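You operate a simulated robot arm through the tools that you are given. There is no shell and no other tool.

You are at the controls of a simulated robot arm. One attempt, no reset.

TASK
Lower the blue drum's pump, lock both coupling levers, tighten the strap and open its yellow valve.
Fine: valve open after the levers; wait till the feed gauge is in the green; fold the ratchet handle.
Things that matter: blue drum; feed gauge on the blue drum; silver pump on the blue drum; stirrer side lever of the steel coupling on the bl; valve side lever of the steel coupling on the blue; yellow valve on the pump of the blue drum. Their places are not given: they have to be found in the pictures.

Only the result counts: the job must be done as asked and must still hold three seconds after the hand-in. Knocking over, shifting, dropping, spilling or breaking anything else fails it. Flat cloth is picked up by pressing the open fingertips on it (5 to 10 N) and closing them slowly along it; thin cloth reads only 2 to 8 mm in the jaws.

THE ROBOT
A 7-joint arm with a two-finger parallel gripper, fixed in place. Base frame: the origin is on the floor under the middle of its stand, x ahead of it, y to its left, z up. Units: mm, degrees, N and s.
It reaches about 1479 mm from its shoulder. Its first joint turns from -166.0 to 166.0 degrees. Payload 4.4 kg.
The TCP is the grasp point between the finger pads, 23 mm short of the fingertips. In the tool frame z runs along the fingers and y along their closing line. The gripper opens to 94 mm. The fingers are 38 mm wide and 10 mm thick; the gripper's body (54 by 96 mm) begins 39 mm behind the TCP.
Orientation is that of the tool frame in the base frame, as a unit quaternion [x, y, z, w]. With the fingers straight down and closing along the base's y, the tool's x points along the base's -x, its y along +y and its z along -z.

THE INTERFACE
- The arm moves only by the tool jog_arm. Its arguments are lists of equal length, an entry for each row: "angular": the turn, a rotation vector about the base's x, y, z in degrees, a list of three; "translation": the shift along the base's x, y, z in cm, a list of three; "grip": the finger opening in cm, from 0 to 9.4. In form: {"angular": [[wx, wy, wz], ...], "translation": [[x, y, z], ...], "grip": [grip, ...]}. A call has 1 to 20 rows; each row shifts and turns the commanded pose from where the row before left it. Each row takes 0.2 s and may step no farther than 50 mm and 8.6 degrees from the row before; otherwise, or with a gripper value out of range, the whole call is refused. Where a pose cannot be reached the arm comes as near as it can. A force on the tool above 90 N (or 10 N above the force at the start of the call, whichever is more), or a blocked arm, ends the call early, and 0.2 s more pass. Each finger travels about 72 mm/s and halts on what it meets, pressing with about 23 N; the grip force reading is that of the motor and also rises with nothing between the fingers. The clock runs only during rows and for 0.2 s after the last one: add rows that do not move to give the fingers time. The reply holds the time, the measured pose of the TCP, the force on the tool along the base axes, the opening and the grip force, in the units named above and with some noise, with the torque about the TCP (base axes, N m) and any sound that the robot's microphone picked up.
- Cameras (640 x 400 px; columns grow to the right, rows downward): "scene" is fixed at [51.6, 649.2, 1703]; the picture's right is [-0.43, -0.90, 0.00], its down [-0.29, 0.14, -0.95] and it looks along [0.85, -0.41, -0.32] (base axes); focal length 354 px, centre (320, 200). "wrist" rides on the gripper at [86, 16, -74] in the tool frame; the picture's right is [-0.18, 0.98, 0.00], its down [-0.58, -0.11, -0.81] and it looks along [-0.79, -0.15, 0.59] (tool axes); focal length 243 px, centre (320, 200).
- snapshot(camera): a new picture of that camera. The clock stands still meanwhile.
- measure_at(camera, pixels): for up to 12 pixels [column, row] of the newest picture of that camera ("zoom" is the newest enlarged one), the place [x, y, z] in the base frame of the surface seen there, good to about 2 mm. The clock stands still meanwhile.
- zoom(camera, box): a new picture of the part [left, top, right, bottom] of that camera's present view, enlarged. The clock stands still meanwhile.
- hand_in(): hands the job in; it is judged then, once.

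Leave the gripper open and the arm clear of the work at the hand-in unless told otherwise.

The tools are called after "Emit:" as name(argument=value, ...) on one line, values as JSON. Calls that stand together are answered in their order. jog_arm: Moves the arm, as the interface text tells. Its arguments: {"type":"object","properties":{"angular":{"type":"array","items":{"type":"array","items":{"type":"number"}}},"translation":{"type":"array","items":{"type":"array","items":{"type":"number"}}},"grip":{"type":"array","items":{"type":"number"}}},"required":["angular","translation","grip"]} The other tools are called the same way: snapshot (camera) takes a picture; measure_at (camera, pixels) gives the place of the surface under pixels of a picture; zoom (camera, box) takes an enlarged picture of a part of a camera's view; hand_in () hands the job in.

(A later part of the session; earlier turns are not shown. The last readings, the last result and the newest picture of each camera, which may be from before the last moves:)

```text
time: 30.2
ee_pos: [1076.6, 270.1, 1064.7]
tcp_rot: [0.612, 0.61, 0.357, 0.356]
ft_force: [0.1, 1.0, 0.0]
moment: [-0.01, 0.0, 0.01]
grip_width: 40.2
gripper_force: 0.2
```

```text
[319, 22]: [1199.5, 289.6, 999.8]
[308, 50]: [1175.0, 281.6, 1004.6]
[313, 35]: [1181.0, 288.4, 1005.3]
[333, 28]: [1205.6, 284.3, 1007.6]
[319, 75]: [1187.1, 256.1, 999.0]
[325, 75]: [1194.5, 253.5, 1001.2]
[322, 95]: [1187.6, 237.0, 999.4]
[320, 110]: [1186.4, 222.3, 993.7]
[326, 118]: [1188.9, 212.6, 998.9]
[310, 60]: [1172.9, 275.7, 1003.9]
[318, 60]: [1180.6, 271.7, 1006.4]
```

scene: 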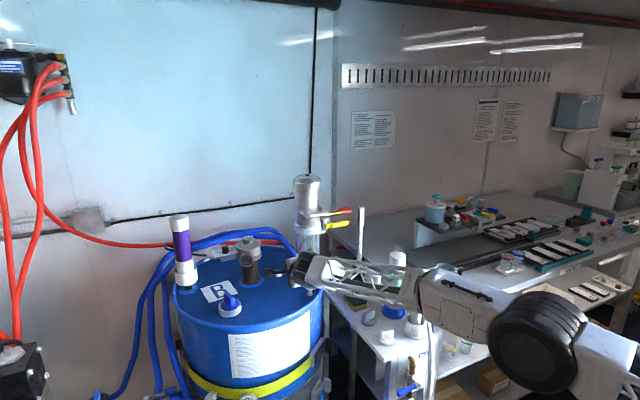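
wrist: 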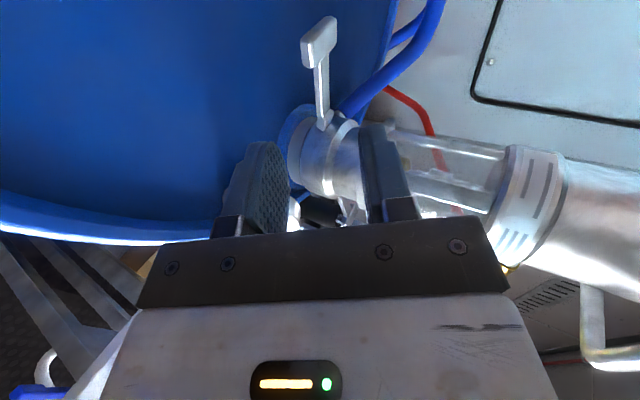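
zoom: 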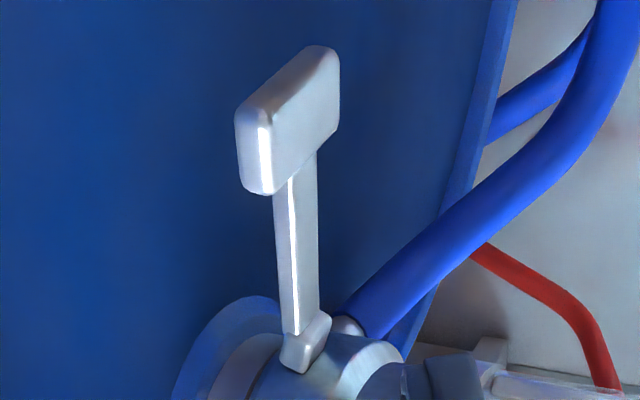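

Tab spans x 1173–1207, y 270–290, z ≈997–1007. I advance along the tool axis so the lower finger slides under the lever: TCP to (1180,268,1008).

Emit:
jog_arm(angular=[[0, 0, 0], [0, 0, 0], [0, 0, 0], [0, 0, 0], [0, 0, 0], [0, 0, 0]], translation=[[2.06, -0.04, -1.14], [2.06, -0.04, -1.14], [2.06, -0.04, -1.14], [2.06, -0.04, -1.14], [2.06, -0.04, -1.14], [0, 0, 0]], grip=[4.0, 4.0, 4.0, 4.0, 4.0, 4.0])

Emit:
snapshot(camera="wrist")

Emit:
zoom(camera="scene", box=[230, 230, 350, 300])

```text
time: 31.6
ee_pos: [1181.1, 265.7, 1010.8]
tcp_rot: [0.611, 0.611, 0.356, 0.355]
ft_force: [0.4, 0.4, -0.1]
moment: [0.0, 0.03, -0.05]
grip_width: 39.9
gripper_force: 0.0
```

```text
taken
```

wrist: 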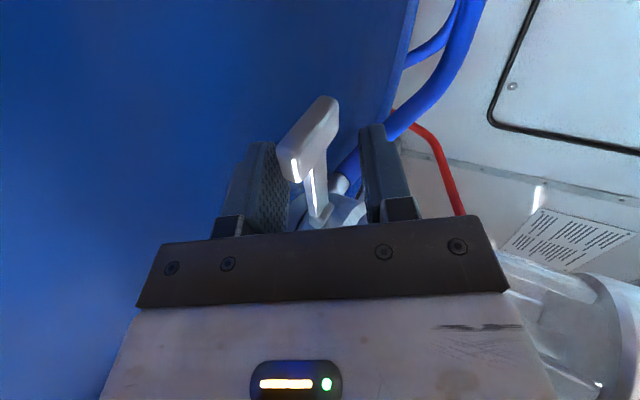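

```text
5.33 times, centred on (290, 265) of scene
```

zoom: 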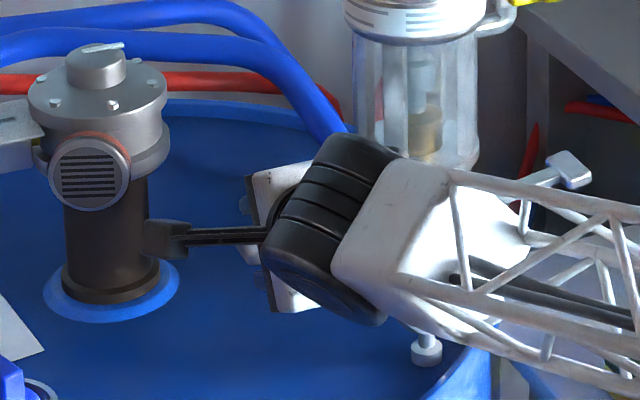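

The lever sits between the fingers with clearance. Now I raise along the lever's arc, first quarter.

Emit:
jog_arm(angular=[[0, 0, 0], [0, 0, 0], [0, 0, 0], [0, 0, 0], [0, 0, 0]], translation=[[0, 0, 0.8], [0, 0.05, 0.9], [0, -0.04, 0.6], [0, -0.05, 0.6], [0, 0, 0]], grip=[4.0, 4.0, 4.0, 4.0, 4.0])

Emit:
snapshot(camera="wrist")

```text
time: 32.8
ee_pos: [1180.3, 267.3, 1037.7]
tcp_rot: [0.611, 0.61, 0.357, 0.355]
ft_force: [0.4, 0.1, 0.8]
moment: [0.03, -0.03, -0.04]
grip_width: 40.0
gripper_force: 0.0
```

```text
taken
```

wrist: 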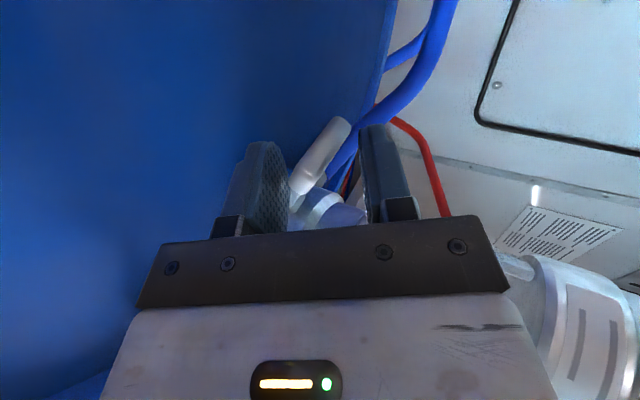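

The lever is coming up with nearly no resistance. I continue along the arc.

Emit:
jog_arm(angular=[[0, 0, 0], [0, 0, 0], [0, 0, 0], [0, 0, 0], [0, 0, 0]], translation=[[0, -0.2, 0.65], [0, -0.23, 0.65], [0, -0.4, 0.64], [0, -0.42, 0.63], [0, 0, 0]], grip=[4.0, 4.0, 4.0, 4.0, 4.0])

Emit:
snapshot(camera="wrist")

Emit:
zoom(camera="scene", box=[230, 220, 350, 300])

```text
time: 34.0
ee_pos: [1179.9, 253.0, 1064.4]
tcp_rot: [0.611, 0.61, 0.357, 0.355]
ft_force: [0.4, 0.1, -0.2]
moment: [-0.03, -0.02, 0.02]
grip_width: 39.9
gripper_force: 0.1
```

```text
taken
```

wrist: 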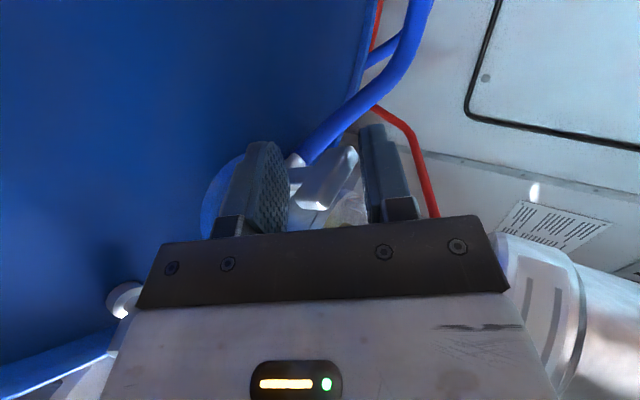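

```text
5.00 times, centred on (290, 260) of scene
```

zoom: 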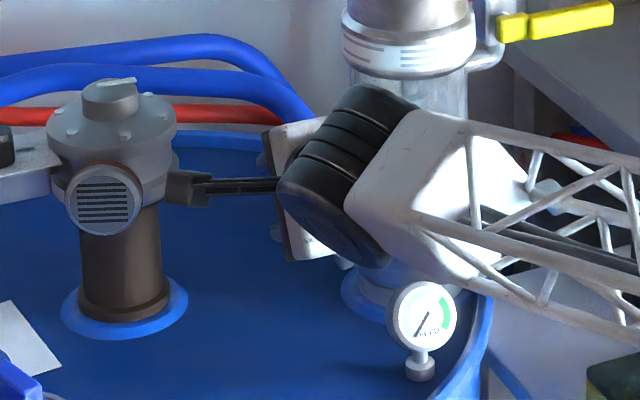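

The lever is at about 65°. I go on to 90° and slightly beyond with small steps.

Emit:
jog_arm(angular=[[0, 0, 0], [0, 0, 0], [0, 0, 0], [0, 0, 0], [0, 0, 0], [0, 0, 0]], translation=[[0, -0.6, 0.55], [0, -0.6, 0.5], [0, -0.5, 0.25], [0, -0.5, 0.2], [0, -0.3, 0], [0, 0, 0]], grip=[4.0, 4.0, 4.0, 4.0, 4.0, 4.0])

Emit:
snapshot(camera="wrist")

```text
time: 34.9
ee_pos: [1179.4, 245.5, 1073.6]
tcp_rot: [0.609, 0.614, 0.358, 0.352]
ft_force: [-4.6, 31.2, -7.2]
moment: [1.1, 0.03, 0.22]
grip_width: 43.8
gripper_force: 3.9
stopped in row 4: the force on the tool passed its limit at 99 N (the readings are from after the stop); the commanded pose is now the measured one
```

```text
taken
```

wrist: 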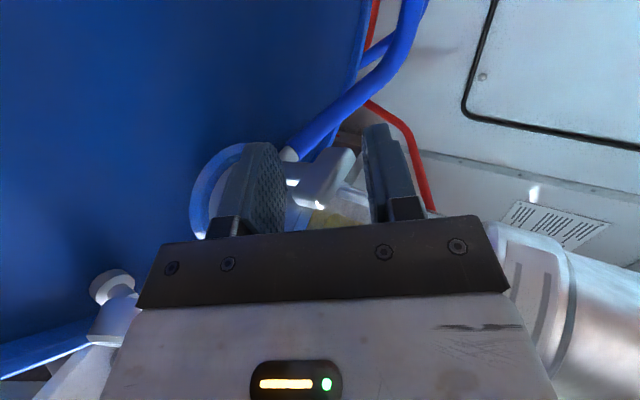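

It stopped with force (y +31 N). I look closer to see whether the lever is at its end stop.

Emit:
zoom(camera="wrist", box=[240, 100, 420, 240])

Emit:
zoom(camera="scene", box=[270, 220, 350, 290])

Emit:
measure_at(camera="wrist", pixels=[[345, 155], [335, 170], [320, 170], [308, 168], [300, 182], [290, 160], [319, 204], [310, 195]])

```text
2.86 times, centred on (330, 170) of wrist
```

zoom: 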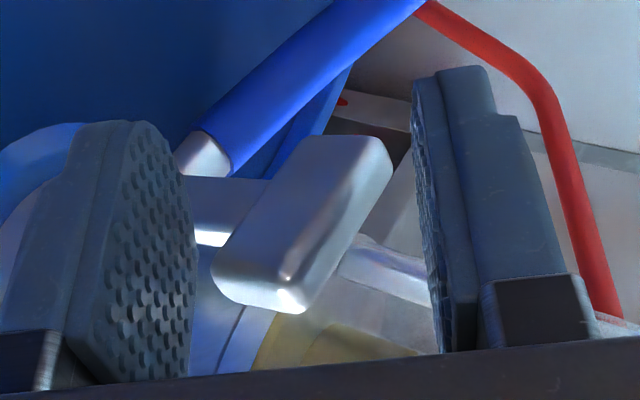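

```text
5.71 times, centred on (310, 255) of scene
```

zoom: 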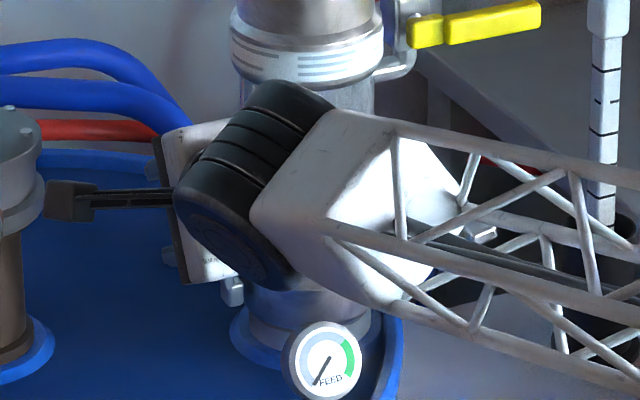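

```text
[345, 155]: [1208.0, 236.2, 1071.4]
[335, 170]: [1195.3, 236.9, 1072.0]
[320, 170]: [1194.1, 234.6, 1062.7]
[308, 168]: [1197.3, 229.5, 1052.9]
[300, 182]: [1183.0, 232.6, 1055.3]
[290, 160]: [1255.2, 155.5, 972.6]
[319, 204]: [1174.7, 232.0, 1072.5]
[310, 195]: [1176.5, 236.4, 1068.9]
```

The tab is vertical-ish (≈73°), and the finger had run into the tab's inner edge. I lower a little and then push sideways (-y) lower on the lever arm.

Emit:
jog_arm(angular=[[0, 0, 0], [0, 0, 0], [0, 0, 0], [0, 0, 0], [0, 0, 0], [0, 0, 0], [0, 0, 0]], translation=[[0, 0.2, -0.5], [0, 0, -0.8], [0, -0.3, 0], [0, -0.3, 0], [0, -0.2, 0], [0, -0.2, 0], [0, 0, 0]], grip=[4.0, 4.0, 4.0, 4.0, 4.0, 4.0, 4.0])

Emit:
zoom(camera="wrist", box=[240, 100, 420, 240])

```text
time: 36.5
ee_pos: [1178.4, 233.4, 1063.5]
tcp_rot: [0.608, 0.613, 0.358, 0.354]
ft_force: [6.5, 6.0, 25.1]
moment: [-0.17, -0.75, 0.19]
grip_width: 51.2
gripper_force: 12.1
```

```text
2.86 times, centred on (330, 170) of wrist
```

zoom: 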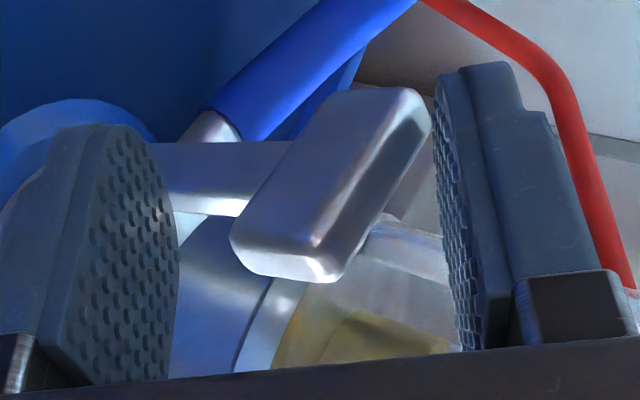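

The opening was forced to 51 mm: the tab's end touches the upper finger. I relieve, open to 65 mm, raise 15 mm and push -y again with the lower finger on the lever arm only.

Emit:
jog_arm(angular=[[0, 0, 0], [0, 0, 0], [0, 0, 0], [0, 0, 0], [0, 0, 0], [0, 0, 0]], translation=[[0, 0.3, 0], [0, 0.2, 0], [0, 0, 0.5], [0, 0, 0.5], [0, 0, 0.5], [0, 0, 0]], grip=[5.5, 6.5, 6.5, 6.5, 6.5, 6.5])

Emit:
zoom(camera="wrist", box=[220, 100, 440, 240])

Emit:
measure_at(camera="wrist", pixels=[[345, 150], [335, 165], [320, 165]])

```text
time: 37.9
ee_pos: [1178.0, 239.5, 1077.5]
tcp_rot: [0.61, 0.613, 0.358, 0.352]
ft_force: [0.6, 0.8, 0.5]
moment: [0.0, -0.01, 0.01]
grip_width: 65.0
gripper_force: 0.1
```

```text
2.86 times, centred on (330, 170) of wrist
```

zoom: 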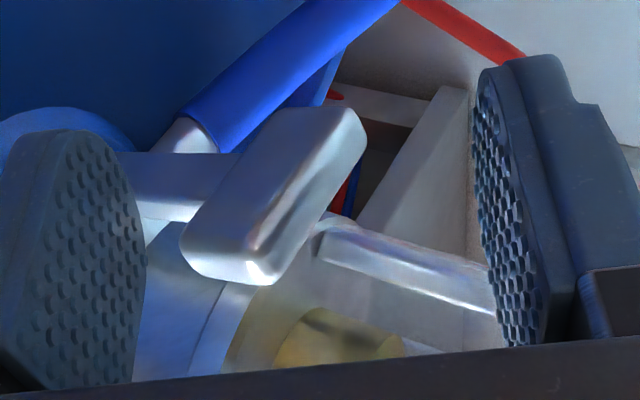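

```text
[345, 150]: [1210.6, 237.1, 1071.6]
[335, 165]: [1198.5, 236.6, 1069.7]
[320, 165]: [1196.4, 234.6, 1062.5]
```

The lever stayed up (~75°). Now push -y in small steps.

Emit:
jog_arm(angular=[[0, 0, 0], [0, 0, 0], [0, 0, 0], [0, 0, 0], [0, 0, 0]], translation=[[0, -0.3, 0], [0, -0.3, 0], [0, -0.2, 0], [0, -0.2, 0], [0, 0, 0]], grip=[6.5, 6.5, 6.5, 6.5, 6.5])

Emit:
zoom(camera="wrist", box=[220, 100, 440, 240])

Emit:
measure_at(camera="wrist", pixels=[[345, 150], [335, 165], [320, 165]])

```text
time: 39.1
ee_pos: [1179.2, 230.0, 1076.7]
tcp_rot: [0.61, 0.613, 0.358, 0.352]
ft_force: [-0.6, -0.4, -0.2]
moment: [-0.03, 0.0, -0.04]
grip_width: 65.0
gripper_force: 0.0
```

```text
2.86 times, centred on (330, 170) of wrist
```

zoom: 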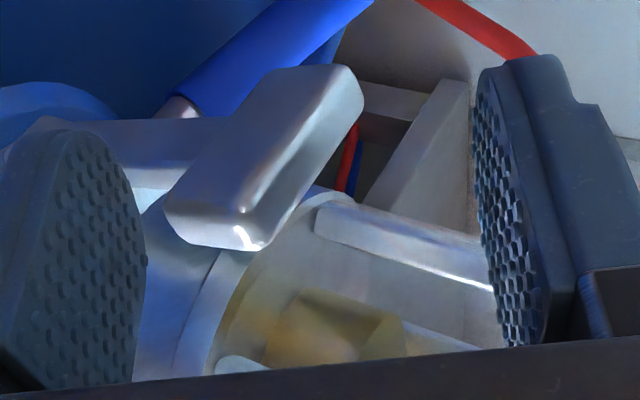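

```text
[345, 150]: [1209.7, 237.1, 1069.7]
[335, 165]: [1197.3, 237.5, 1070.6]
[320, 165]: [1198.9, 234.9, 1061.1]
```

No contact: the tilted lower finger ends short of the lever arm in x. I back off to y≈262, raise to the tab's height and come 15 mm further in, then push on the tab's outer face.

Emit:
jog_arm(angular=[[0, 0, 0], [0, 0, 0], [0, 0, 0], [0, 0, 0], [0, 0, 0], [0, 0, 0], [0, 0, 0]], translation=[[0, 1.1, 0], [0, 1.1, 0], [0, 1.1, 0], [0.5, 0, 1.2], [0.5, 0, 1.2], [0.5, 0, 1.2], [0, 0, 0]], grip=[6.5, 6.5, 6.5, 6.5, 6.5, 6.5, 6.5])

Emit:
snapshot(camera="wrist")

```text
time: 40.7
ee_pos: [1193.4, 262.6, 1114.9]
tcp_rot: [0.61, 0.613, 0.357, 0.353]
ft_force: [1.0, -0.2, 0.1]
moment: [0.0, 0.01, 0.01]
grip_width: 65.0
gripper_force: 0.0
```

```text
taken
```

wrist: 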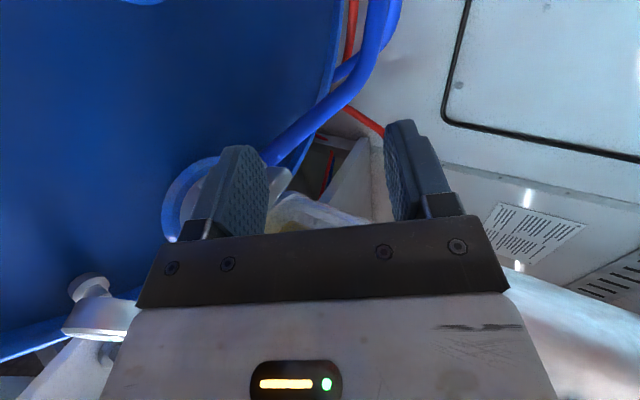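

The lower finger now covers the tab's outer side. Push -y gently.

Emit:
jog_arm(angular=[[0, 0, 0], [0, 0, 0], [0, 0, 0], [0, 0, 0], [0, 0, 0], [0, 0, 0]], translation=[[0, -0.5, 0], [0, -0.4, 0], [0, -0.3, 0], [0, -0.3, 0], [0, -0.3, 0], [0, 0, 0]], grip=[6.5, 6.5, 6.5, 6.5, 6.5, 6.5])

```text
time: 41.9
ee_pos: [1192.5, 253.9, 1114.8]
tcp_rot: [0.607, 0.614, 0.362, 0.351]
ft_force: [6.6, 42.2, 0.8]
moment: [1.79, -0.36, 0.2]
grip_width: 63.4
gripper_force: 0.0
stopped in row 6: the force on the tool passed its limit at 95 N (the readings are from after the stop); the commanded pose is now the measured one
```

It's a firm stop at 95 N. I back off (+y, then out) and look at the lever from the scene camera.

Emit:
jog_arm(angular=[[0, 0, 0], [0, 0, 0], [0, 0, 0], [0, 0, 0], [0, 0, 0], [0, 0, 0], [0, 0, 0], [0, 0, 0]], translation=[[0, 1.0, 0], [0, 0.5, 0], [-3.5, 0, 2.0], [-3.5, 0, 2.0], [-3.5, 0, 2.0], [-3.5, 0, 2.0], [-3.5, 0, 2.0], [0, 0, 0]], grip=[6.5, 6.5, 6.5, 6.5, 6.5, 6.5, 6.5, 6.5])

Emit:
snapshot(camera="wrist")

Emit:
zoom(camera="scene", box=[265, 225, 350, 300])

```text
time: 43.7
ee_pos: [1015.8, 263.2, 1213.8]
tcp_rot: [0.608, 0.614, 0.36, 0.352]
ft_force: [0.2, -0.4, 0.1]
moment: [0.02, -0.02, -0.01]
grip_width: 65.1
gripper_force: 0.0
```

```text
taken
```

wrist: 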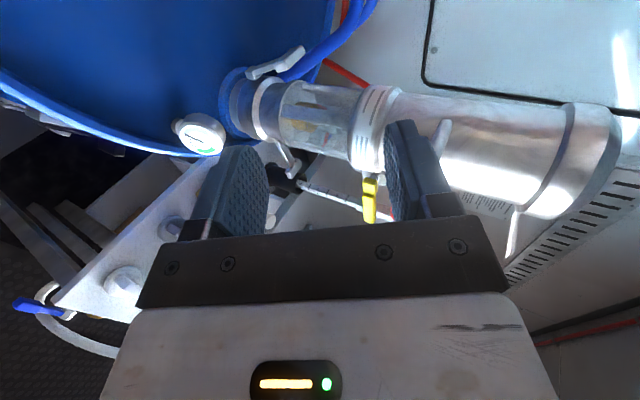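

```text
5.33 times, centred on (308, 262) of scene
```

zoom: 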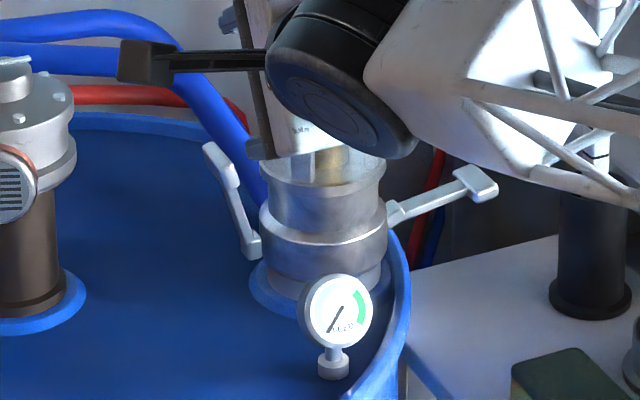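

The lever stands up now. I measure its angle, and check the other lever.

Emit:
zoom(camera="wrist", box=[170, 30, 330, 190])

Emit:
measure_at(camera="zoom", pixels=[[330, 110], [350, 90], [300, 130], [270, 150], [240, 170], [430, 380], [445, 345], [400, 350], [380, 310]])

Emit:
zoom(camera="scene", box=[290, 245, 320, 285])

Emit:
measure_at(camera="zoom", pixels=[[50, 60], [90, 20], [120, 100], [160, 200], [150, 250], [170, 290], [190, 330]])

```text
2.50 times, centred on (250, 110) of wrist
```

zoom: 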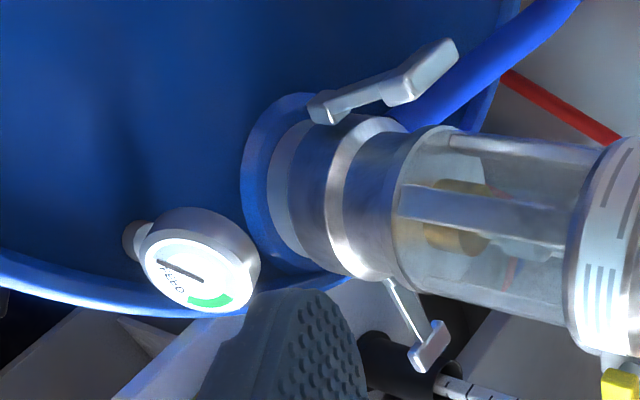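

```text
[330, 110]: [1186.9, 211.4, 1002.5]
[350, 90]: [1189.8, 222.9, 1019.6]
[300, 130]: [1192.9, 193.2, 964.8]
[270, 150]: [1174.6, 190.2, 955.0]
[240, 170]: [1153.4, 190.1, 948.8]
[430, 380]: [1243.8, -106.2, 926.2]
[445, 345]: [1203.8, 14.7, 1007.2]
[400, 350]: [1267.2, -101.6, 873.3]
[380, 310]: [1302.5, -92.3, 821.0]
```

```text
10.00 times, centred on (305, 265) of scene
```

zoom: 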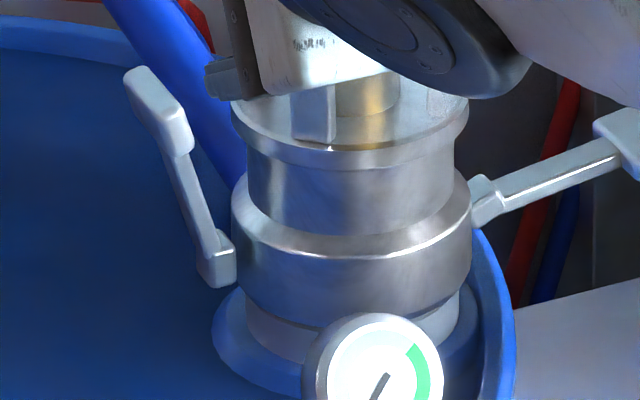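

```text
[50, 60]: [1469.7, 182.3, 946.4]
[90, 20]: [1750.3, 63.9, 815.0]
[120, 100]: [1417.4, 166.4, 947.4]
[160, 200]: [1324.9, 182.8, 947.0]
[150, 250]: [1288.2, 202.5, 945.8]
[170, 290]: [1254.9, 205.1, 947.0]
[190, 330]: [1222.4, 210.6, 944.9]
```

The stirrer-side lever is against its firm stop. Before the other lever (where the camera must be on the other side), I'll inspect the ratchet from close by: retreat to (850,200) and go down to z≈850.

Emit:
jog_arm(angular=[[0, 0, 0], [0, 0, 0], [0, 0, 0], [0, 0, 0], [0, 0, 0], [0, 0, 0], [0, 0, 0], [0, 0, 0], [0, 0, 0], [0, 0, 0], [0, 0, 0], [0, 0, 0], [0, 0, 0]], translation=[[-4.2, -1.5, 0], [-4.2, -1.5, 0], [-4.2, -1.5, 0], [-4.2, -1.5, 0], [0, 0, -4.5], [0, 0, -4.5], [0, 0, -4.5], [0, 0, -4.5], [0, 0, -4.5], [0, 0, -4.5], [0, 0, -4.5], [0, 0, -4.5], [0, 0, 0]], grip=[6.5, 6.5, 6.5, 6.5, 6.5, 6.5, 6.5, 6.5, 6.5, 6.5, 6.5, 6.5, 6.5])

Emit:
snapshot(camera="wrist")

Emit:
snapshot(camera="scene")

```text
time: 46.5
ee_pos: [890.0, 196.4, 939.6]
tcp_rot: [0.613, 0.625, 0.346, 0.337]
ft_force: [-0.2, 0.1, -0.3]
moment: [0.01, -0.04, 0.0]
grip_width: 64.8
gripper_force: 0.1
out of reach, approached as far as the arm can: row 9, 10, 11, 12
```

```text
taken
```

wrist: 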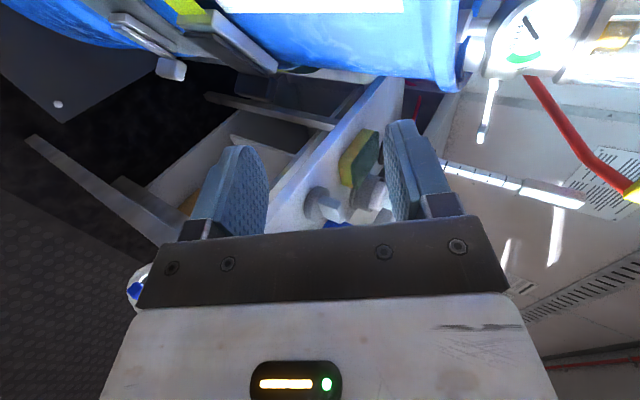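

```text
taken
```

scene: 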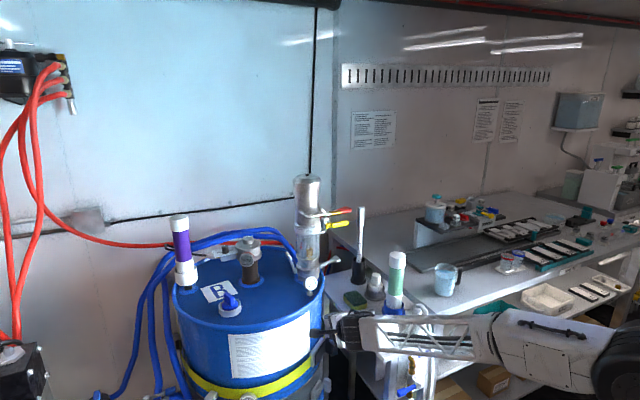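

The arm stopped short at (890,196,940) (reach limit for this posture). The ratchet shows at (230,40) in the wrist view; I zoom on it.

Emit:
zoom(camera="wrist", box=[100, 0, 300, 120])

Emit:
measure_at(camera="wrist", pixels=[[190, 12], [200, 20], [225, 40], [250, 60], [270, 70], [240, 35], [215, 15], [260, 55], [125, 20], [150, 45], [172, 70]])

```text
3.20 times, centred on (200, 60) of wrist
```

zoom: 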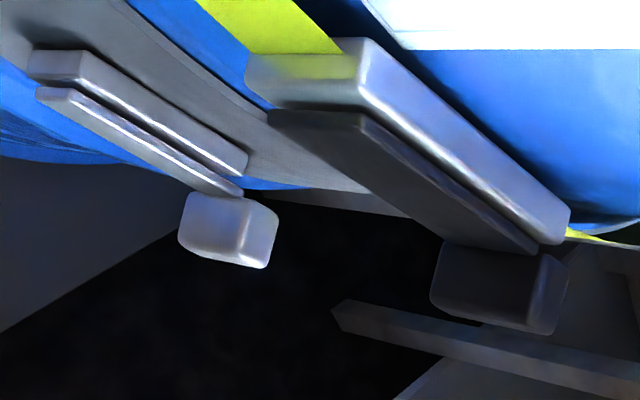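

```text
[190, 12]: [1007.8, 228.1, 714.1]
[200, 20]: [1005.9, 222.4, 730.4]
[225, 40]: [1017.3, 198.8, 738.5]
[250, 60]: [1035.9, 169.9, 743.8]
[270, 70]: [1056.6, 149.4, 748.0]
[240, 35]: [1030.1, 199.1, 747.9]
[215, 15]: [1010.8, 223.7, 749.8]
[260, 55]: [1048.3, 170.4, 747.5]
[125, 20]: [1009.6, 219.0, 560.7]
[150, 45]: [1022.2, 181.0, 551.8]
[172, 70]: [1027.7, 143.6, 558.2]
```

I measure the handle and its tab more precisely through the zoomed picture.

Emit:
measure_at(camera="zoom", pixels=[[300, 130], [360, 150], [340, 120], [420, 200], [500, 245], [450, 260], [480, 290], [540, 310], [560, 270], [435, 295], [530, 330], [500, 220]])

Emit:
zoom(camera="scene", box=[300, 325, 350, 400])

```text
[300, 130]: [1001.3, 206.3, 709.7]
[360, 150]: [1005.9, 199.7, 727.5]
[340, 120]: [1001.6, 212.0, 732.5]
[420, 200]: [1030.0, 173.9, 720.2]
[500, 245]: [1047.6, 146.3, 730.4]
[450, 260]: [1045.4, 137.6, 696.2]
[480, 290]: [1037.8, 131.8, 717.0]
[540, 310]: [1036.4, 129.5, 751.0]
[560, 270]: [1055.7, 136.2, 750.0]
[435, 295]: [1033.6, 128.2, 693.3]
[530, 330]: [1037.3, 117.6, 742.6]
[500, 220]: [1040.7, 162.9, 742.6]
```

```text
5.33 times, centred on (325, 362) of scene
```

zoom: 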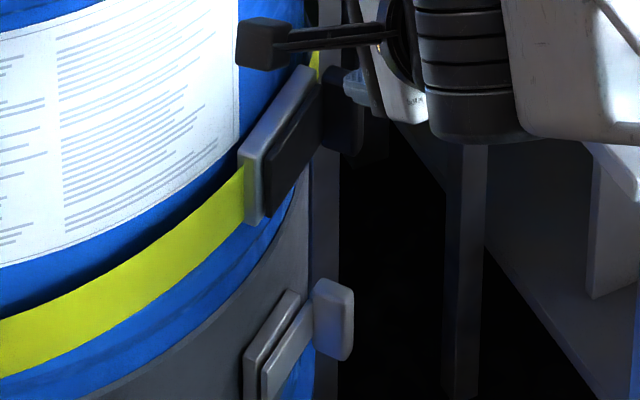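

The tab is a block at x 1034–1056, y 117–137, z 693–751; the handle hinge seems to be at the left end (≈(1003,212)). I'd like to pinch the tab top/bottom with the fingers horizontal. I go up a bit, pitch to horizontal, then try lowering at x≈930.

Emit:
jog_arm(angular=[[0, 0, 0], [0, 0, 0], [0, 0, 0], [0, -7.5, 0], [0, -7.5, 0], [0, -7.5, 0], [0, -7.5, 0], [0, 0, 0]], translation=[[0, 0, 5], [0, 0, 5], [0, 0, 5], [1.5, -1, 0], [1.5, -1, 0], [1.5, -1, 0], [1.5, -1, 0], [0, 0, 0]], grip=[8, 8, 8, 8, 8, 8, 8, 8])

Emit:
snapshot(camera="scene")

```text
time: 48.3
ee_pos: [953.8, 168.1, 1153.5]
tcp_rot: [0.555, 0.574, 0.429, 0.422]
ft_force: [-0.5, -0.1, -0.4]
moment: [0.03, -0.01, 0.0]
grip_width: 79.7
gripper_force: 0.0
out of reach, approached as far as the arm can: row 5, 6, 7
```

```text
taken
```

scene: 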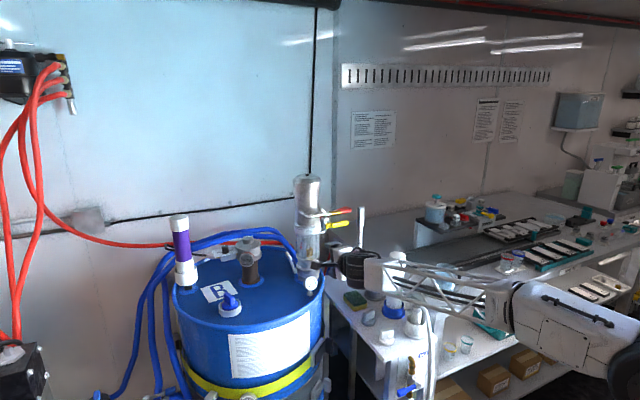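

The elbow's fold limit prevents a horizontal tool this close at this height. I pitch the tool back down and check where I am.

Emit:
jog_arm(angular=[[0, 8, 0], [0, 8, 0], [0, 8, 0], [0, 8, 0], [0, 0, 0], [0, 0, 0]], translation=[[0, 0, 0], [0, 0, 0], [0, 0, 0], [0, 0, 0], [0, 0, 0], [0, 0, 0]], grip=[8, 8, 8, 8, 8, 8])

```text
time: 49.7
ee_pos: [953.2, 169.0, 1152.7]
tcp_rot: [0.651, 0.669, 0.26, 0.248]
ft_force: [-0.8, 0.2, 0.2]
moment: [-0.03, -0.01, -0.03]
grip_width: 80.2
gripper_force: 0.0
```

The command now equals the reached pose (pitch 48° down). I pitch further to ≈65°, then descend in front of the drum to about (955,130,745).

Emit:
jog_arm(angular=[[0, 8.5, 0], [0, 8.5, 0], [0, 0, 0], [0, 0, 0], [0, 0, 0], [0, 0, 0], [0, 0, 0], [0, 0, 0], [0, 0, 0], [0, 0, 0], [0, 0, 0], [0, 0, 0]], translation=[[-1, -1, 0], [-1, -1, 0], [0, -0.5, -4.5], [0, -0.5, -4.5], [0, -0.2, -4.5], [0, -0.2, -4.5], [0, -0.2, -4.5], [0.4, -0.2, -4.5], [0.4, -0.1, -4.5], [0.4, 0, -4.5], [0.4, 0, -4.5], [0, 0, 0]], grip=[8, 8, 8, 8, 8, 8, 8, 8, 8, 8, 8, 8])

Emit:
snapshot(camera="wrist")

Emit:
snapshot(camera="scene")

```text
time: 52.3
ee_pos: [951.2, 130.2, 747.2]
tcp_rot: [0.683, 0.698, 0.16, 0.146]
ft_force: [0.7, 0.0, -0.4]
moment: [-0.05, -0.01, -0.03]
grip_width: 80.1
gripper_force: 0.0
```

```text
taken
```

wrist: 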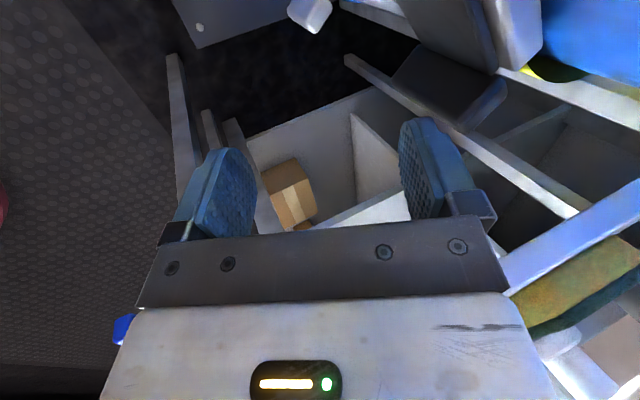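

```text
taken
```

scene: 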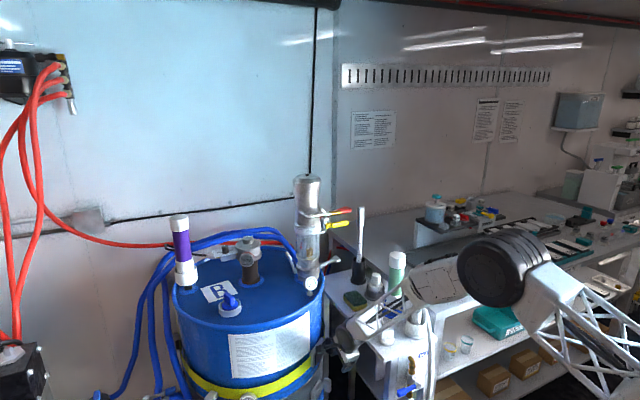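

Reached. Now I pitch the tool up to horizontal here (TCP x≈955, z→722), 65° in eight rows.

Emit:
jog_arm(angular=[[0, -8.1, 0], [0, -8.1, 0], [0, -8.1, 0], [0, -8.1, 0], [0, -8.1, 0], [0, -8.1, 0], [0, -8.1, 0], [0, -8.1, 0], [0, 0, 0]], translation=[[0.1, 0, -0.3], [0.1, 0, -0.3], [0.1, 0, -0.3], [0.1, 0, -0.3], [0.1, 0, -0.3], [0, 0, -0.3], [0, 0, -0.3], [0, 0, -0.3], [0, 0, 0]], grip=[8.4, 8.4, 8.4, 8.4, 8.4, 8.4, 8.4, 8.4, 8.4])

Emit:
snapshot(camera="wrist")

Emit:
snapshot(camera="scene")

```text
time: 54.3
ee_pos: [988.9, 153.2, 761.3]
tcp_rot: [0.596, 0.667, 0.36, 0.264]
ft_force: [0.4, 0.1, 0.0]
moment: [0.01, -0.01, 0.01]
grip_width: 83.8
gripper_force: 0.0
out of reach, approached as far as the arm can: row 4, 5, 6, 7, 8
```

```text
taken
```

wrist: 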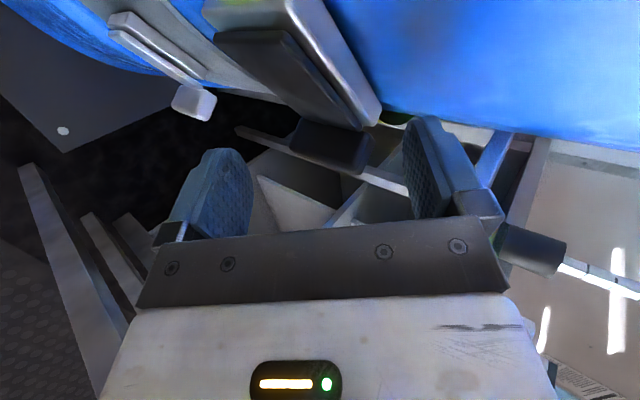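

```text
taken
```

scene: 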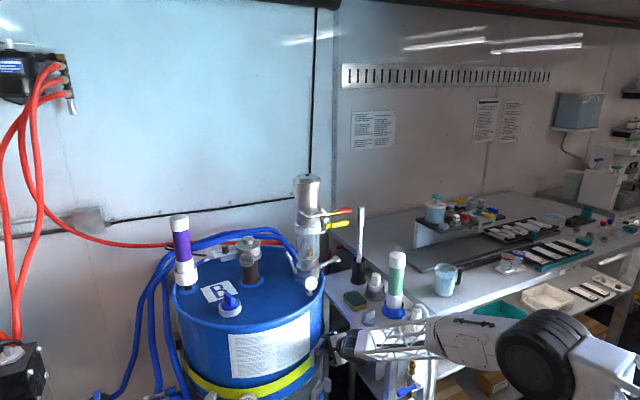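

Wrist bend limit: the tool can't be horizontal down here. Alternative: come from above with the tool leaning outward (35° from vertical), closing along the strap direction, pinching the tab's sides. I back away while turning the tool to that orientation (111° in 14 rows).

Emit:
jog_arm(angular=[[0, 0, 0], [-4.98, -0.896, 6.136], [-4.98, -0.896, 6.136], [-4.98, -0.896, 6.136], [-4.98, -0.896, 6.136], [-4.98, -0.896, 6.136], [-4.98, -0.896, 6.136], [-4.98, -0.896, 6.136], [-4.98, -0.896, 6.136], [-4.98, -0.896, 6.136], [-4.98, -0.896, 6.136], [-4.98, -0.896, 6.136], [-4.98, -0.896, 6.136], [-4.98, -0.896, 6.136], [-4.98, -0.896, 6.136], [0, 0, 0]], translation=[[-2, -1, 2], [-1.5, -0.5, 2], [-1.5, -0.5, 2], [-1, -0.5, 1], [0, 0, 1], [0, 0, 1], [0, 0, 1], [0, 0, 0], [0, 0, 0], [0, 0, 0], [0, 0, 0], [0, 0, 0], [0, 0, 0], [0, 0, 0], [0, 0, 0], [0, 0, 0]], grip=[6, 5, 5, 5, 5, 5, 5, 5, 5, 5, 5, 5, 5, 5, 5, 5])

Emit:
snapshot(camera="wrist")

Emit:
snapshot(camera="scene")

```text
time: 57.7
ee_pos: [936.9, 127.1, 852.7]
tcp_rot: [-0.274, 0.908, 0.125, 0.292]
ft_force: [-0.2, 0.1, 0.4]
moment: [0.0, 0.0, -0.02]
grip_width: 50.1
gripper_force: 0.0
out of reach, approached as far as the arm can: row 1
```

```text
taken
```

wrist: 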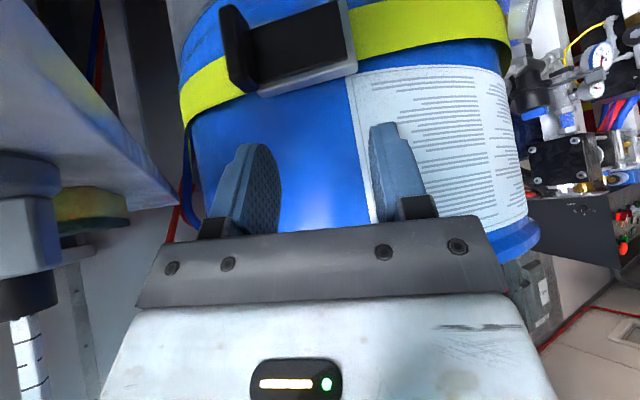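

```text
taken
```

scene: 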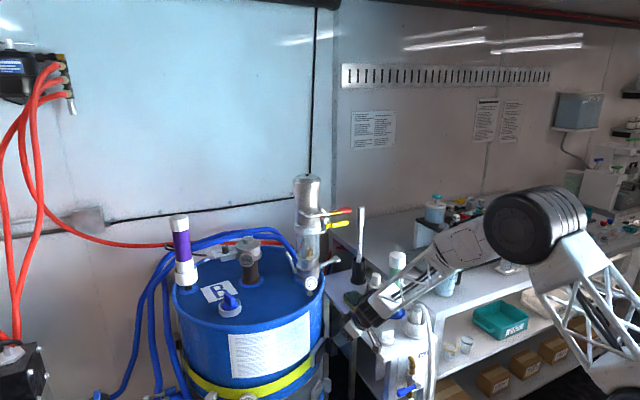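

Now I have a clear frontal view of the ratchet at (290,45). I zoom and measure it.

Emit:
zoom(camera="wrist", box=[200, 0, 380, 112])

Emit:
measure_at(camera="zoom", pixels=[[90, 40], [110, 300], [150, 100], [150, 280], [200, 200], [300, 150], [500, 60], [540, 30], [530, 180], [300, 270], [75, 150], [130, 180]])

```text
3.56 times, centred on (290, 56) of wrist
```

zoom: 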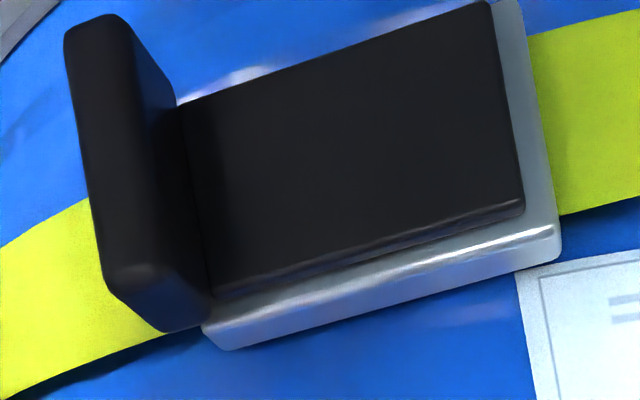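

```text
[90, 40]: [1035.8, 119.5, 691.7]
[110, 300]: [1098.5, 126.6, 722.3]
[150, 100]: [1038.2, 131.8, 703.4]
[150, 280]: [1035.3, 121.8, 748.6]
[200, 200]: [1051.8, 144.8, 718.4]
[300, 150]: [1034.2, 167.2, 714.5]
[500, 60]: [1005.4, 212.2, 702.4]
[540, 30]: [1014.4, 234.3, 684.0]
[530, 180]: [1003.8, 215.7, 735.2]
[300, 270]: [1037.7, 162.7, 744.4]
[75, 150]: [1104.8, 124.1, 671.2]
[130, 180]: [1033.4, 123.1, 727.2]
```

I refine the orientation slightly and go to the pre-grasp point (985,92,789), 80 mm back from the tab.

Emit:
jog_arm(angular=[[-2.96, -2.48, -3.2], [0, 0, 0], [0, 0, 0], [0, 0, 0]], translation=[[1.6, -1.15, -2.1], [1.6, -1.15, -2.1], [1.6, -1.15, -2.1], [0, 0, 0]], grip=[5, 5, 5, 5])

Emit:
snapshot(camera="wrist")

Emit:
snapshot(camera="scene")

```text
time: 58.4
ee_pos: [969.9, 110.9, 816.6]
tcp_rot: [-0.258, 0.91, 0.092, 0.312]
ft_force: [1.2, 30.1, 3.1]
moment: [-0.27, 0.37, -3.6]
grip_width: 50.0
gripper_force: 0.0
stopped in row 3: the force on the tool passed its limit at 179 N (the readings are from after the stop); the commanded pose is now the measured one
```

```text
taken
```

wrist: 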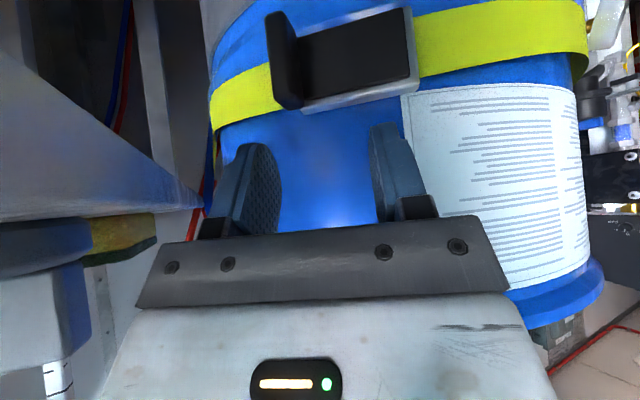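

```text
taken
```

scene: 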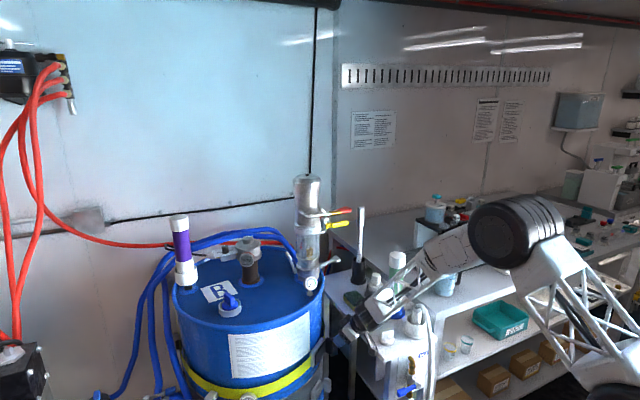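

Contact! The torque tells it's at about (850, ~45, 826): the camera bracket touched something on the cart side. I measure what it is before backing away.

Emit:
measure_at(camera="wrist", pixels=[[40, 240], [40, 310], [70, 270], [90, 150], [120, 240], [20, 200], [80, 330], [60, 380], [180, 205], [10, 330]])

Emit:
zoom(camera="scene", box=[320, 270, 450, 360])

```text
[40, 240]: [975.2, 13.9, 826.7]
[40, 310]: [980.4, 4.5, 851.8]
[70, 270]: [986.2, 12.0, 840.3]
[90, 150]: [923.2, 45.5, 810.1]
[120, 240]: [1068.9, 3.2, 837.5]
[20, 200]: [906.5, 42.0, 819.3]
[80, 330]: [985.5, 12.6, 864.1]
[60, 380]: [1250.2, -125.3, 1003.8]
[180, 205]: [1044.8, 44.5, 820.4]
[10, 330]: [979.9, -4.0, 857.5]
```

```text
4.44 times, centred on (385, 315) of scene
```

zoom: 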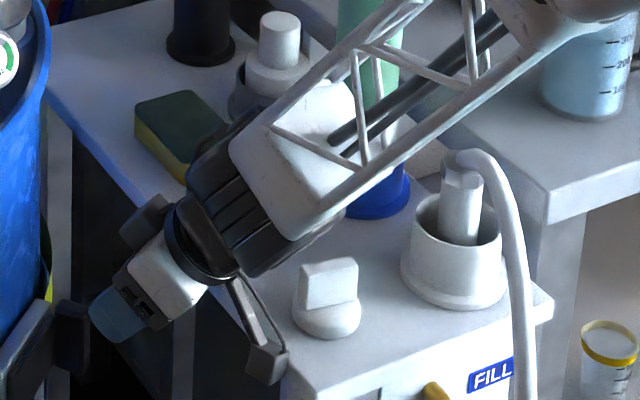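

The cart's side (edge at y≈45, top z≈820) was touched by the wrist camera. I back off to +y/up at once, and check that the cart and its items haven't moved.

Emit:
jog_arm(angular=[[0, 0, 0], [0, 0, 0], [0, 0, 0], [0, 0, 0]], translation=[[-0.5, 1.5, 0.5], [-1, 2, 2], [-1, 2, 3], [0, 0, 0]], grip=[5, 5, 5, 5])

Emit:
snapshot(camera="scene")

Emit:
measure_at(camera="scene", pixels=[[397, 262], [355, 298], [361, 215], [360, 275], [375, 285], [415, 320], [430, 310], [405, 390], [388, 335], [340, 320]])

```text
time: 59.4
ee_pos: [945.4, 162.2, 870.6]
tcp_rot: [-0.258, 0.91, 0.09, 0.31]
ft_force: [-0.1, 0.2, -0.2]
moment: [0.03, 0.03, -0.02]
grip_width: 50.3
gripper_force: 0.1
```

```text
taken
```

scene: 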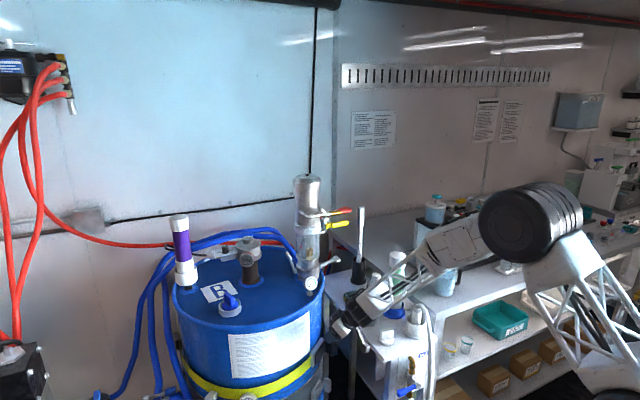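

```text
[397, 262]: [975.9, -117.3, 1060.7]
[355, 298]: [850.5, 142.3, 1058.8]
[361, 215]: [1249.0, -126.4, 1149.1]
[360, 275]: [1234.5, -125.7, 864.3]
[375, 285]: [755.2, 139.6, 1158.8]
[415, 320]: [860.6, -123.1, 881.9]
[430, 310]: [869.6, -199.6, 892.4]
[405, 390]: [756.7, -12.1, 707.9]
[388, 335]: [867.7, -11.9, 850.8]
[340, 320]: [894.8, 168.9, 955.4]
```

All cart readings are unchanged (within 1–2 mm). Now I tilt the tool to only 15° lean, staying clear of the cart, and go above the tab at (1029,120,812).

Emit:
jog_arm(angular=[[-3.97, 6.44, 0], [-3.97, 6.44, 0], [-3.97, 6.44, 0], [0, 0, 0], [0, 0, 0], [0, 0, 0], [0, 0, 0]], translation=[[1.5, -0.4, 0.5], [1.5, -0.4, 0.5], [1.5, -0.4, 0.5], [1.3, -1.0, -2.4], [1.3, -1.0, -2.4], [1.3, -1.0, -2.4], [0, 0, 0]], grip=[5, 5, 5, 5, 5, 5, 5])

Emit:
snapshot(camera="wrist")

Emit:
snapshot(camera="scene")

```text
time: 61.0
ee_pos: [1021.9, 123.4, 812.4]
tcp_rot: [-0.269, 0.949, 0.048, 0.159]
ft_force: [-1.0, 0.1, 0.3]
moment: [0.01, -0.01, 0.01]
grip_width: 50.0
gripper_force: 0.1
out of reach, approached as far as the arm can: row 3
```

```text
taken
```

wrist: 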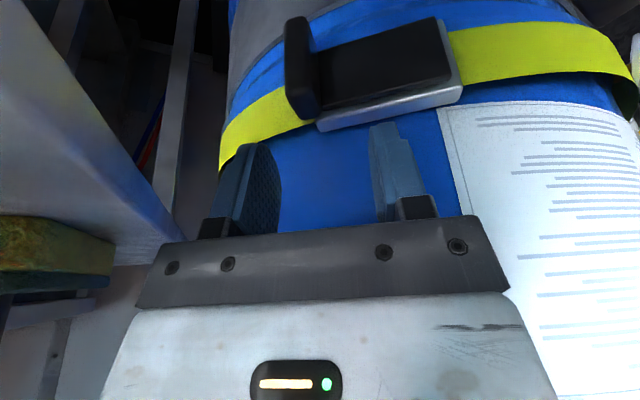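

```text
taken
```

scene: 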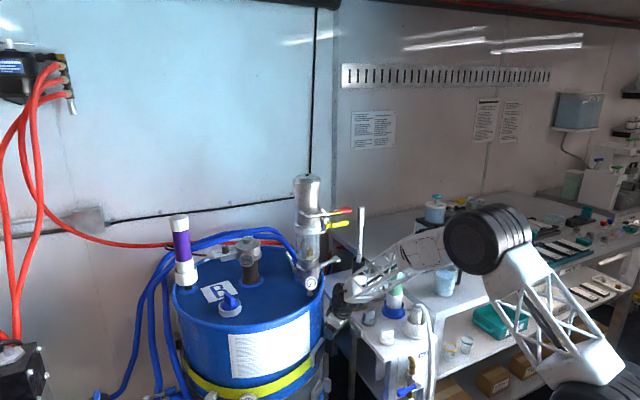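

Aligned nicely; the tab is at (298,70). I shift 7 mm toward +t and descend to z≈768, then look again.

Emit:
jog_arm(angular=[[0, 0, 0], [0, 0, 0], [0, 0, 0], [0, 0, 0]], translation=[[0.54, -0.49, 0], [0, 0, -2.2], [0, 0, -2.2], [0, 0, 0]], grip=[5, 5, 5, 5])

Emit:
snapshot(camera="wrist")

```text
time: 62.0
ee_pos: [1026.4, 118.0, 768.4]
tcp_rot: [-0.269, 0.949, 0.048, 0.158]
ft_force: [0.1, -0.7, -0.5]
moment: [-0.01, 0.02, 0.04]
grip_width: 50.0
gripper_force: 0.0
```

```text
taken
```

wrist: 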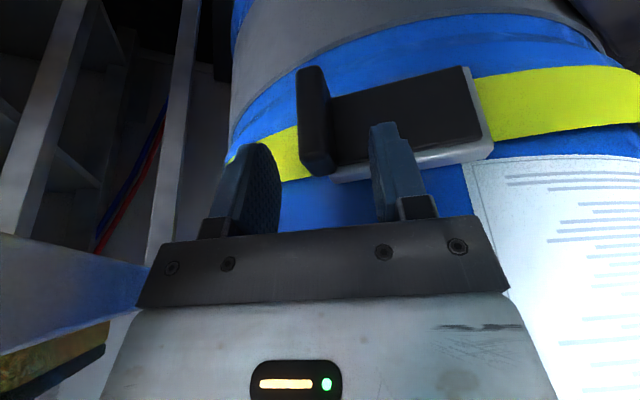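

The tab is between the fingers. I go down 40 mm more.

Emit:
jog_arm(angular=[[0, 0, 0], [0, 0, 0], [0, 0, 0]], translation=[[0, 0, -2.0], [0, 0, -2.0], [0, 0, 0]], grip=[5, 5, 5])

Emit:
snapshot(camera="wrist")

```text
time: 62.8
ee_pos: [1025.3, 120.4, 729.5]
tcp_rot: [-0.269, 0.949, 0.048, 0.158]
ft_force: [0.1, 0.3, 0.0]
moment: [-0.01, 0.0, 0.01]
grip_width: 50.0
gripper_force: 0.1
```

```text
taken
```

wrist: 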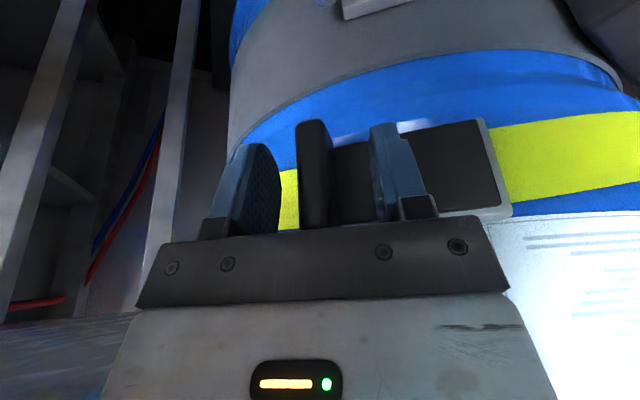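

The tab is between the fingers; I close.

Emit:
jog_arm(angular=[[0, 0, 0], [0, 0, 0], [0, 0, 0], [0, 0, 0], [0, 0, 0]], translation=[[0, 0, 0], [0, 0, 0], [0, 0, 0], [0, 0, 0], [0, 0, 0]], grip=[3.5, 2.2, 1.2, 0.6, 0.6])

Emit:
snapshot(camera="wrist")

```text
time: 64.0
ee_pos: [1025.4, 116.6, 728.6]
tcp_rot: [-0.269, 0.949, 0.049, 0.159]
ft_force: [16.5, -45.1, -5.2]
moment: [-0.33, -0.32, -0.62]
grip_width: 27.0
gripper_force: 23.3
```

```text
taken
```

wrist: 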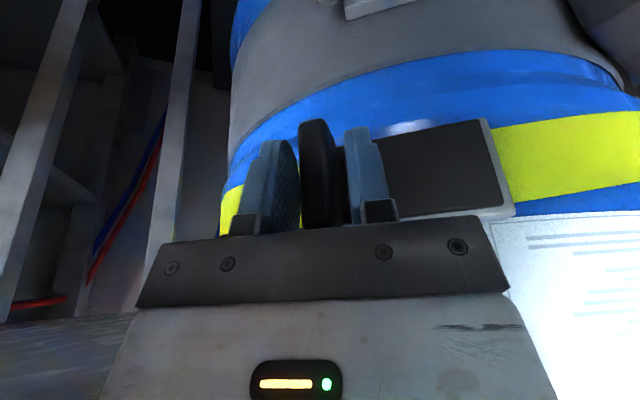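

Opening stopped at 27 mm with a 47 N push along +t: only the cart-side finger touches. I shift 6 mm along +t so that both fingers grip.

Emit:
jog_arm(angular=[[0, 0, 0], [0, 0, 0], [0, 0, 0], [0, 0, 0]], translation=[[0.16, -0.26, 0], [0.16, -0.26, 0], [0, 0, 0], [0, 0, 0]], grip=[0.6, 0.6, 0.6, 0.6])

Emit:
snapshot(camera="wrist")

```text
time: 65.0
ee_pos: [1028.9, 115.8, 729.0]
tcp_rot: [-0.269, 0.949, 0.049, 0.158]
ft_force: [-8.1, -4.6, 10.1]
moment: [-3.17, -1.11, -2.09]
grip_width: 20.4
gripper_force: 15.4
```

```text
taken
```

wrist: 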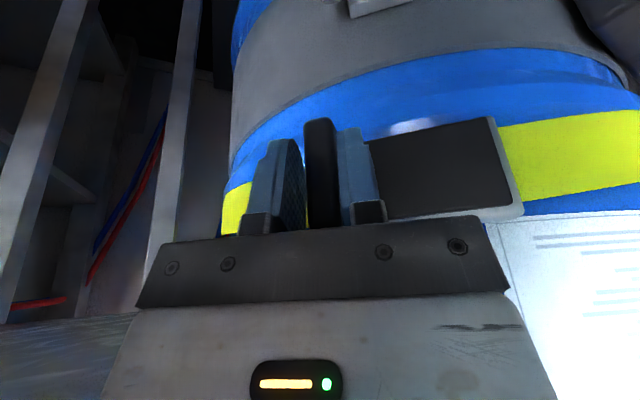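

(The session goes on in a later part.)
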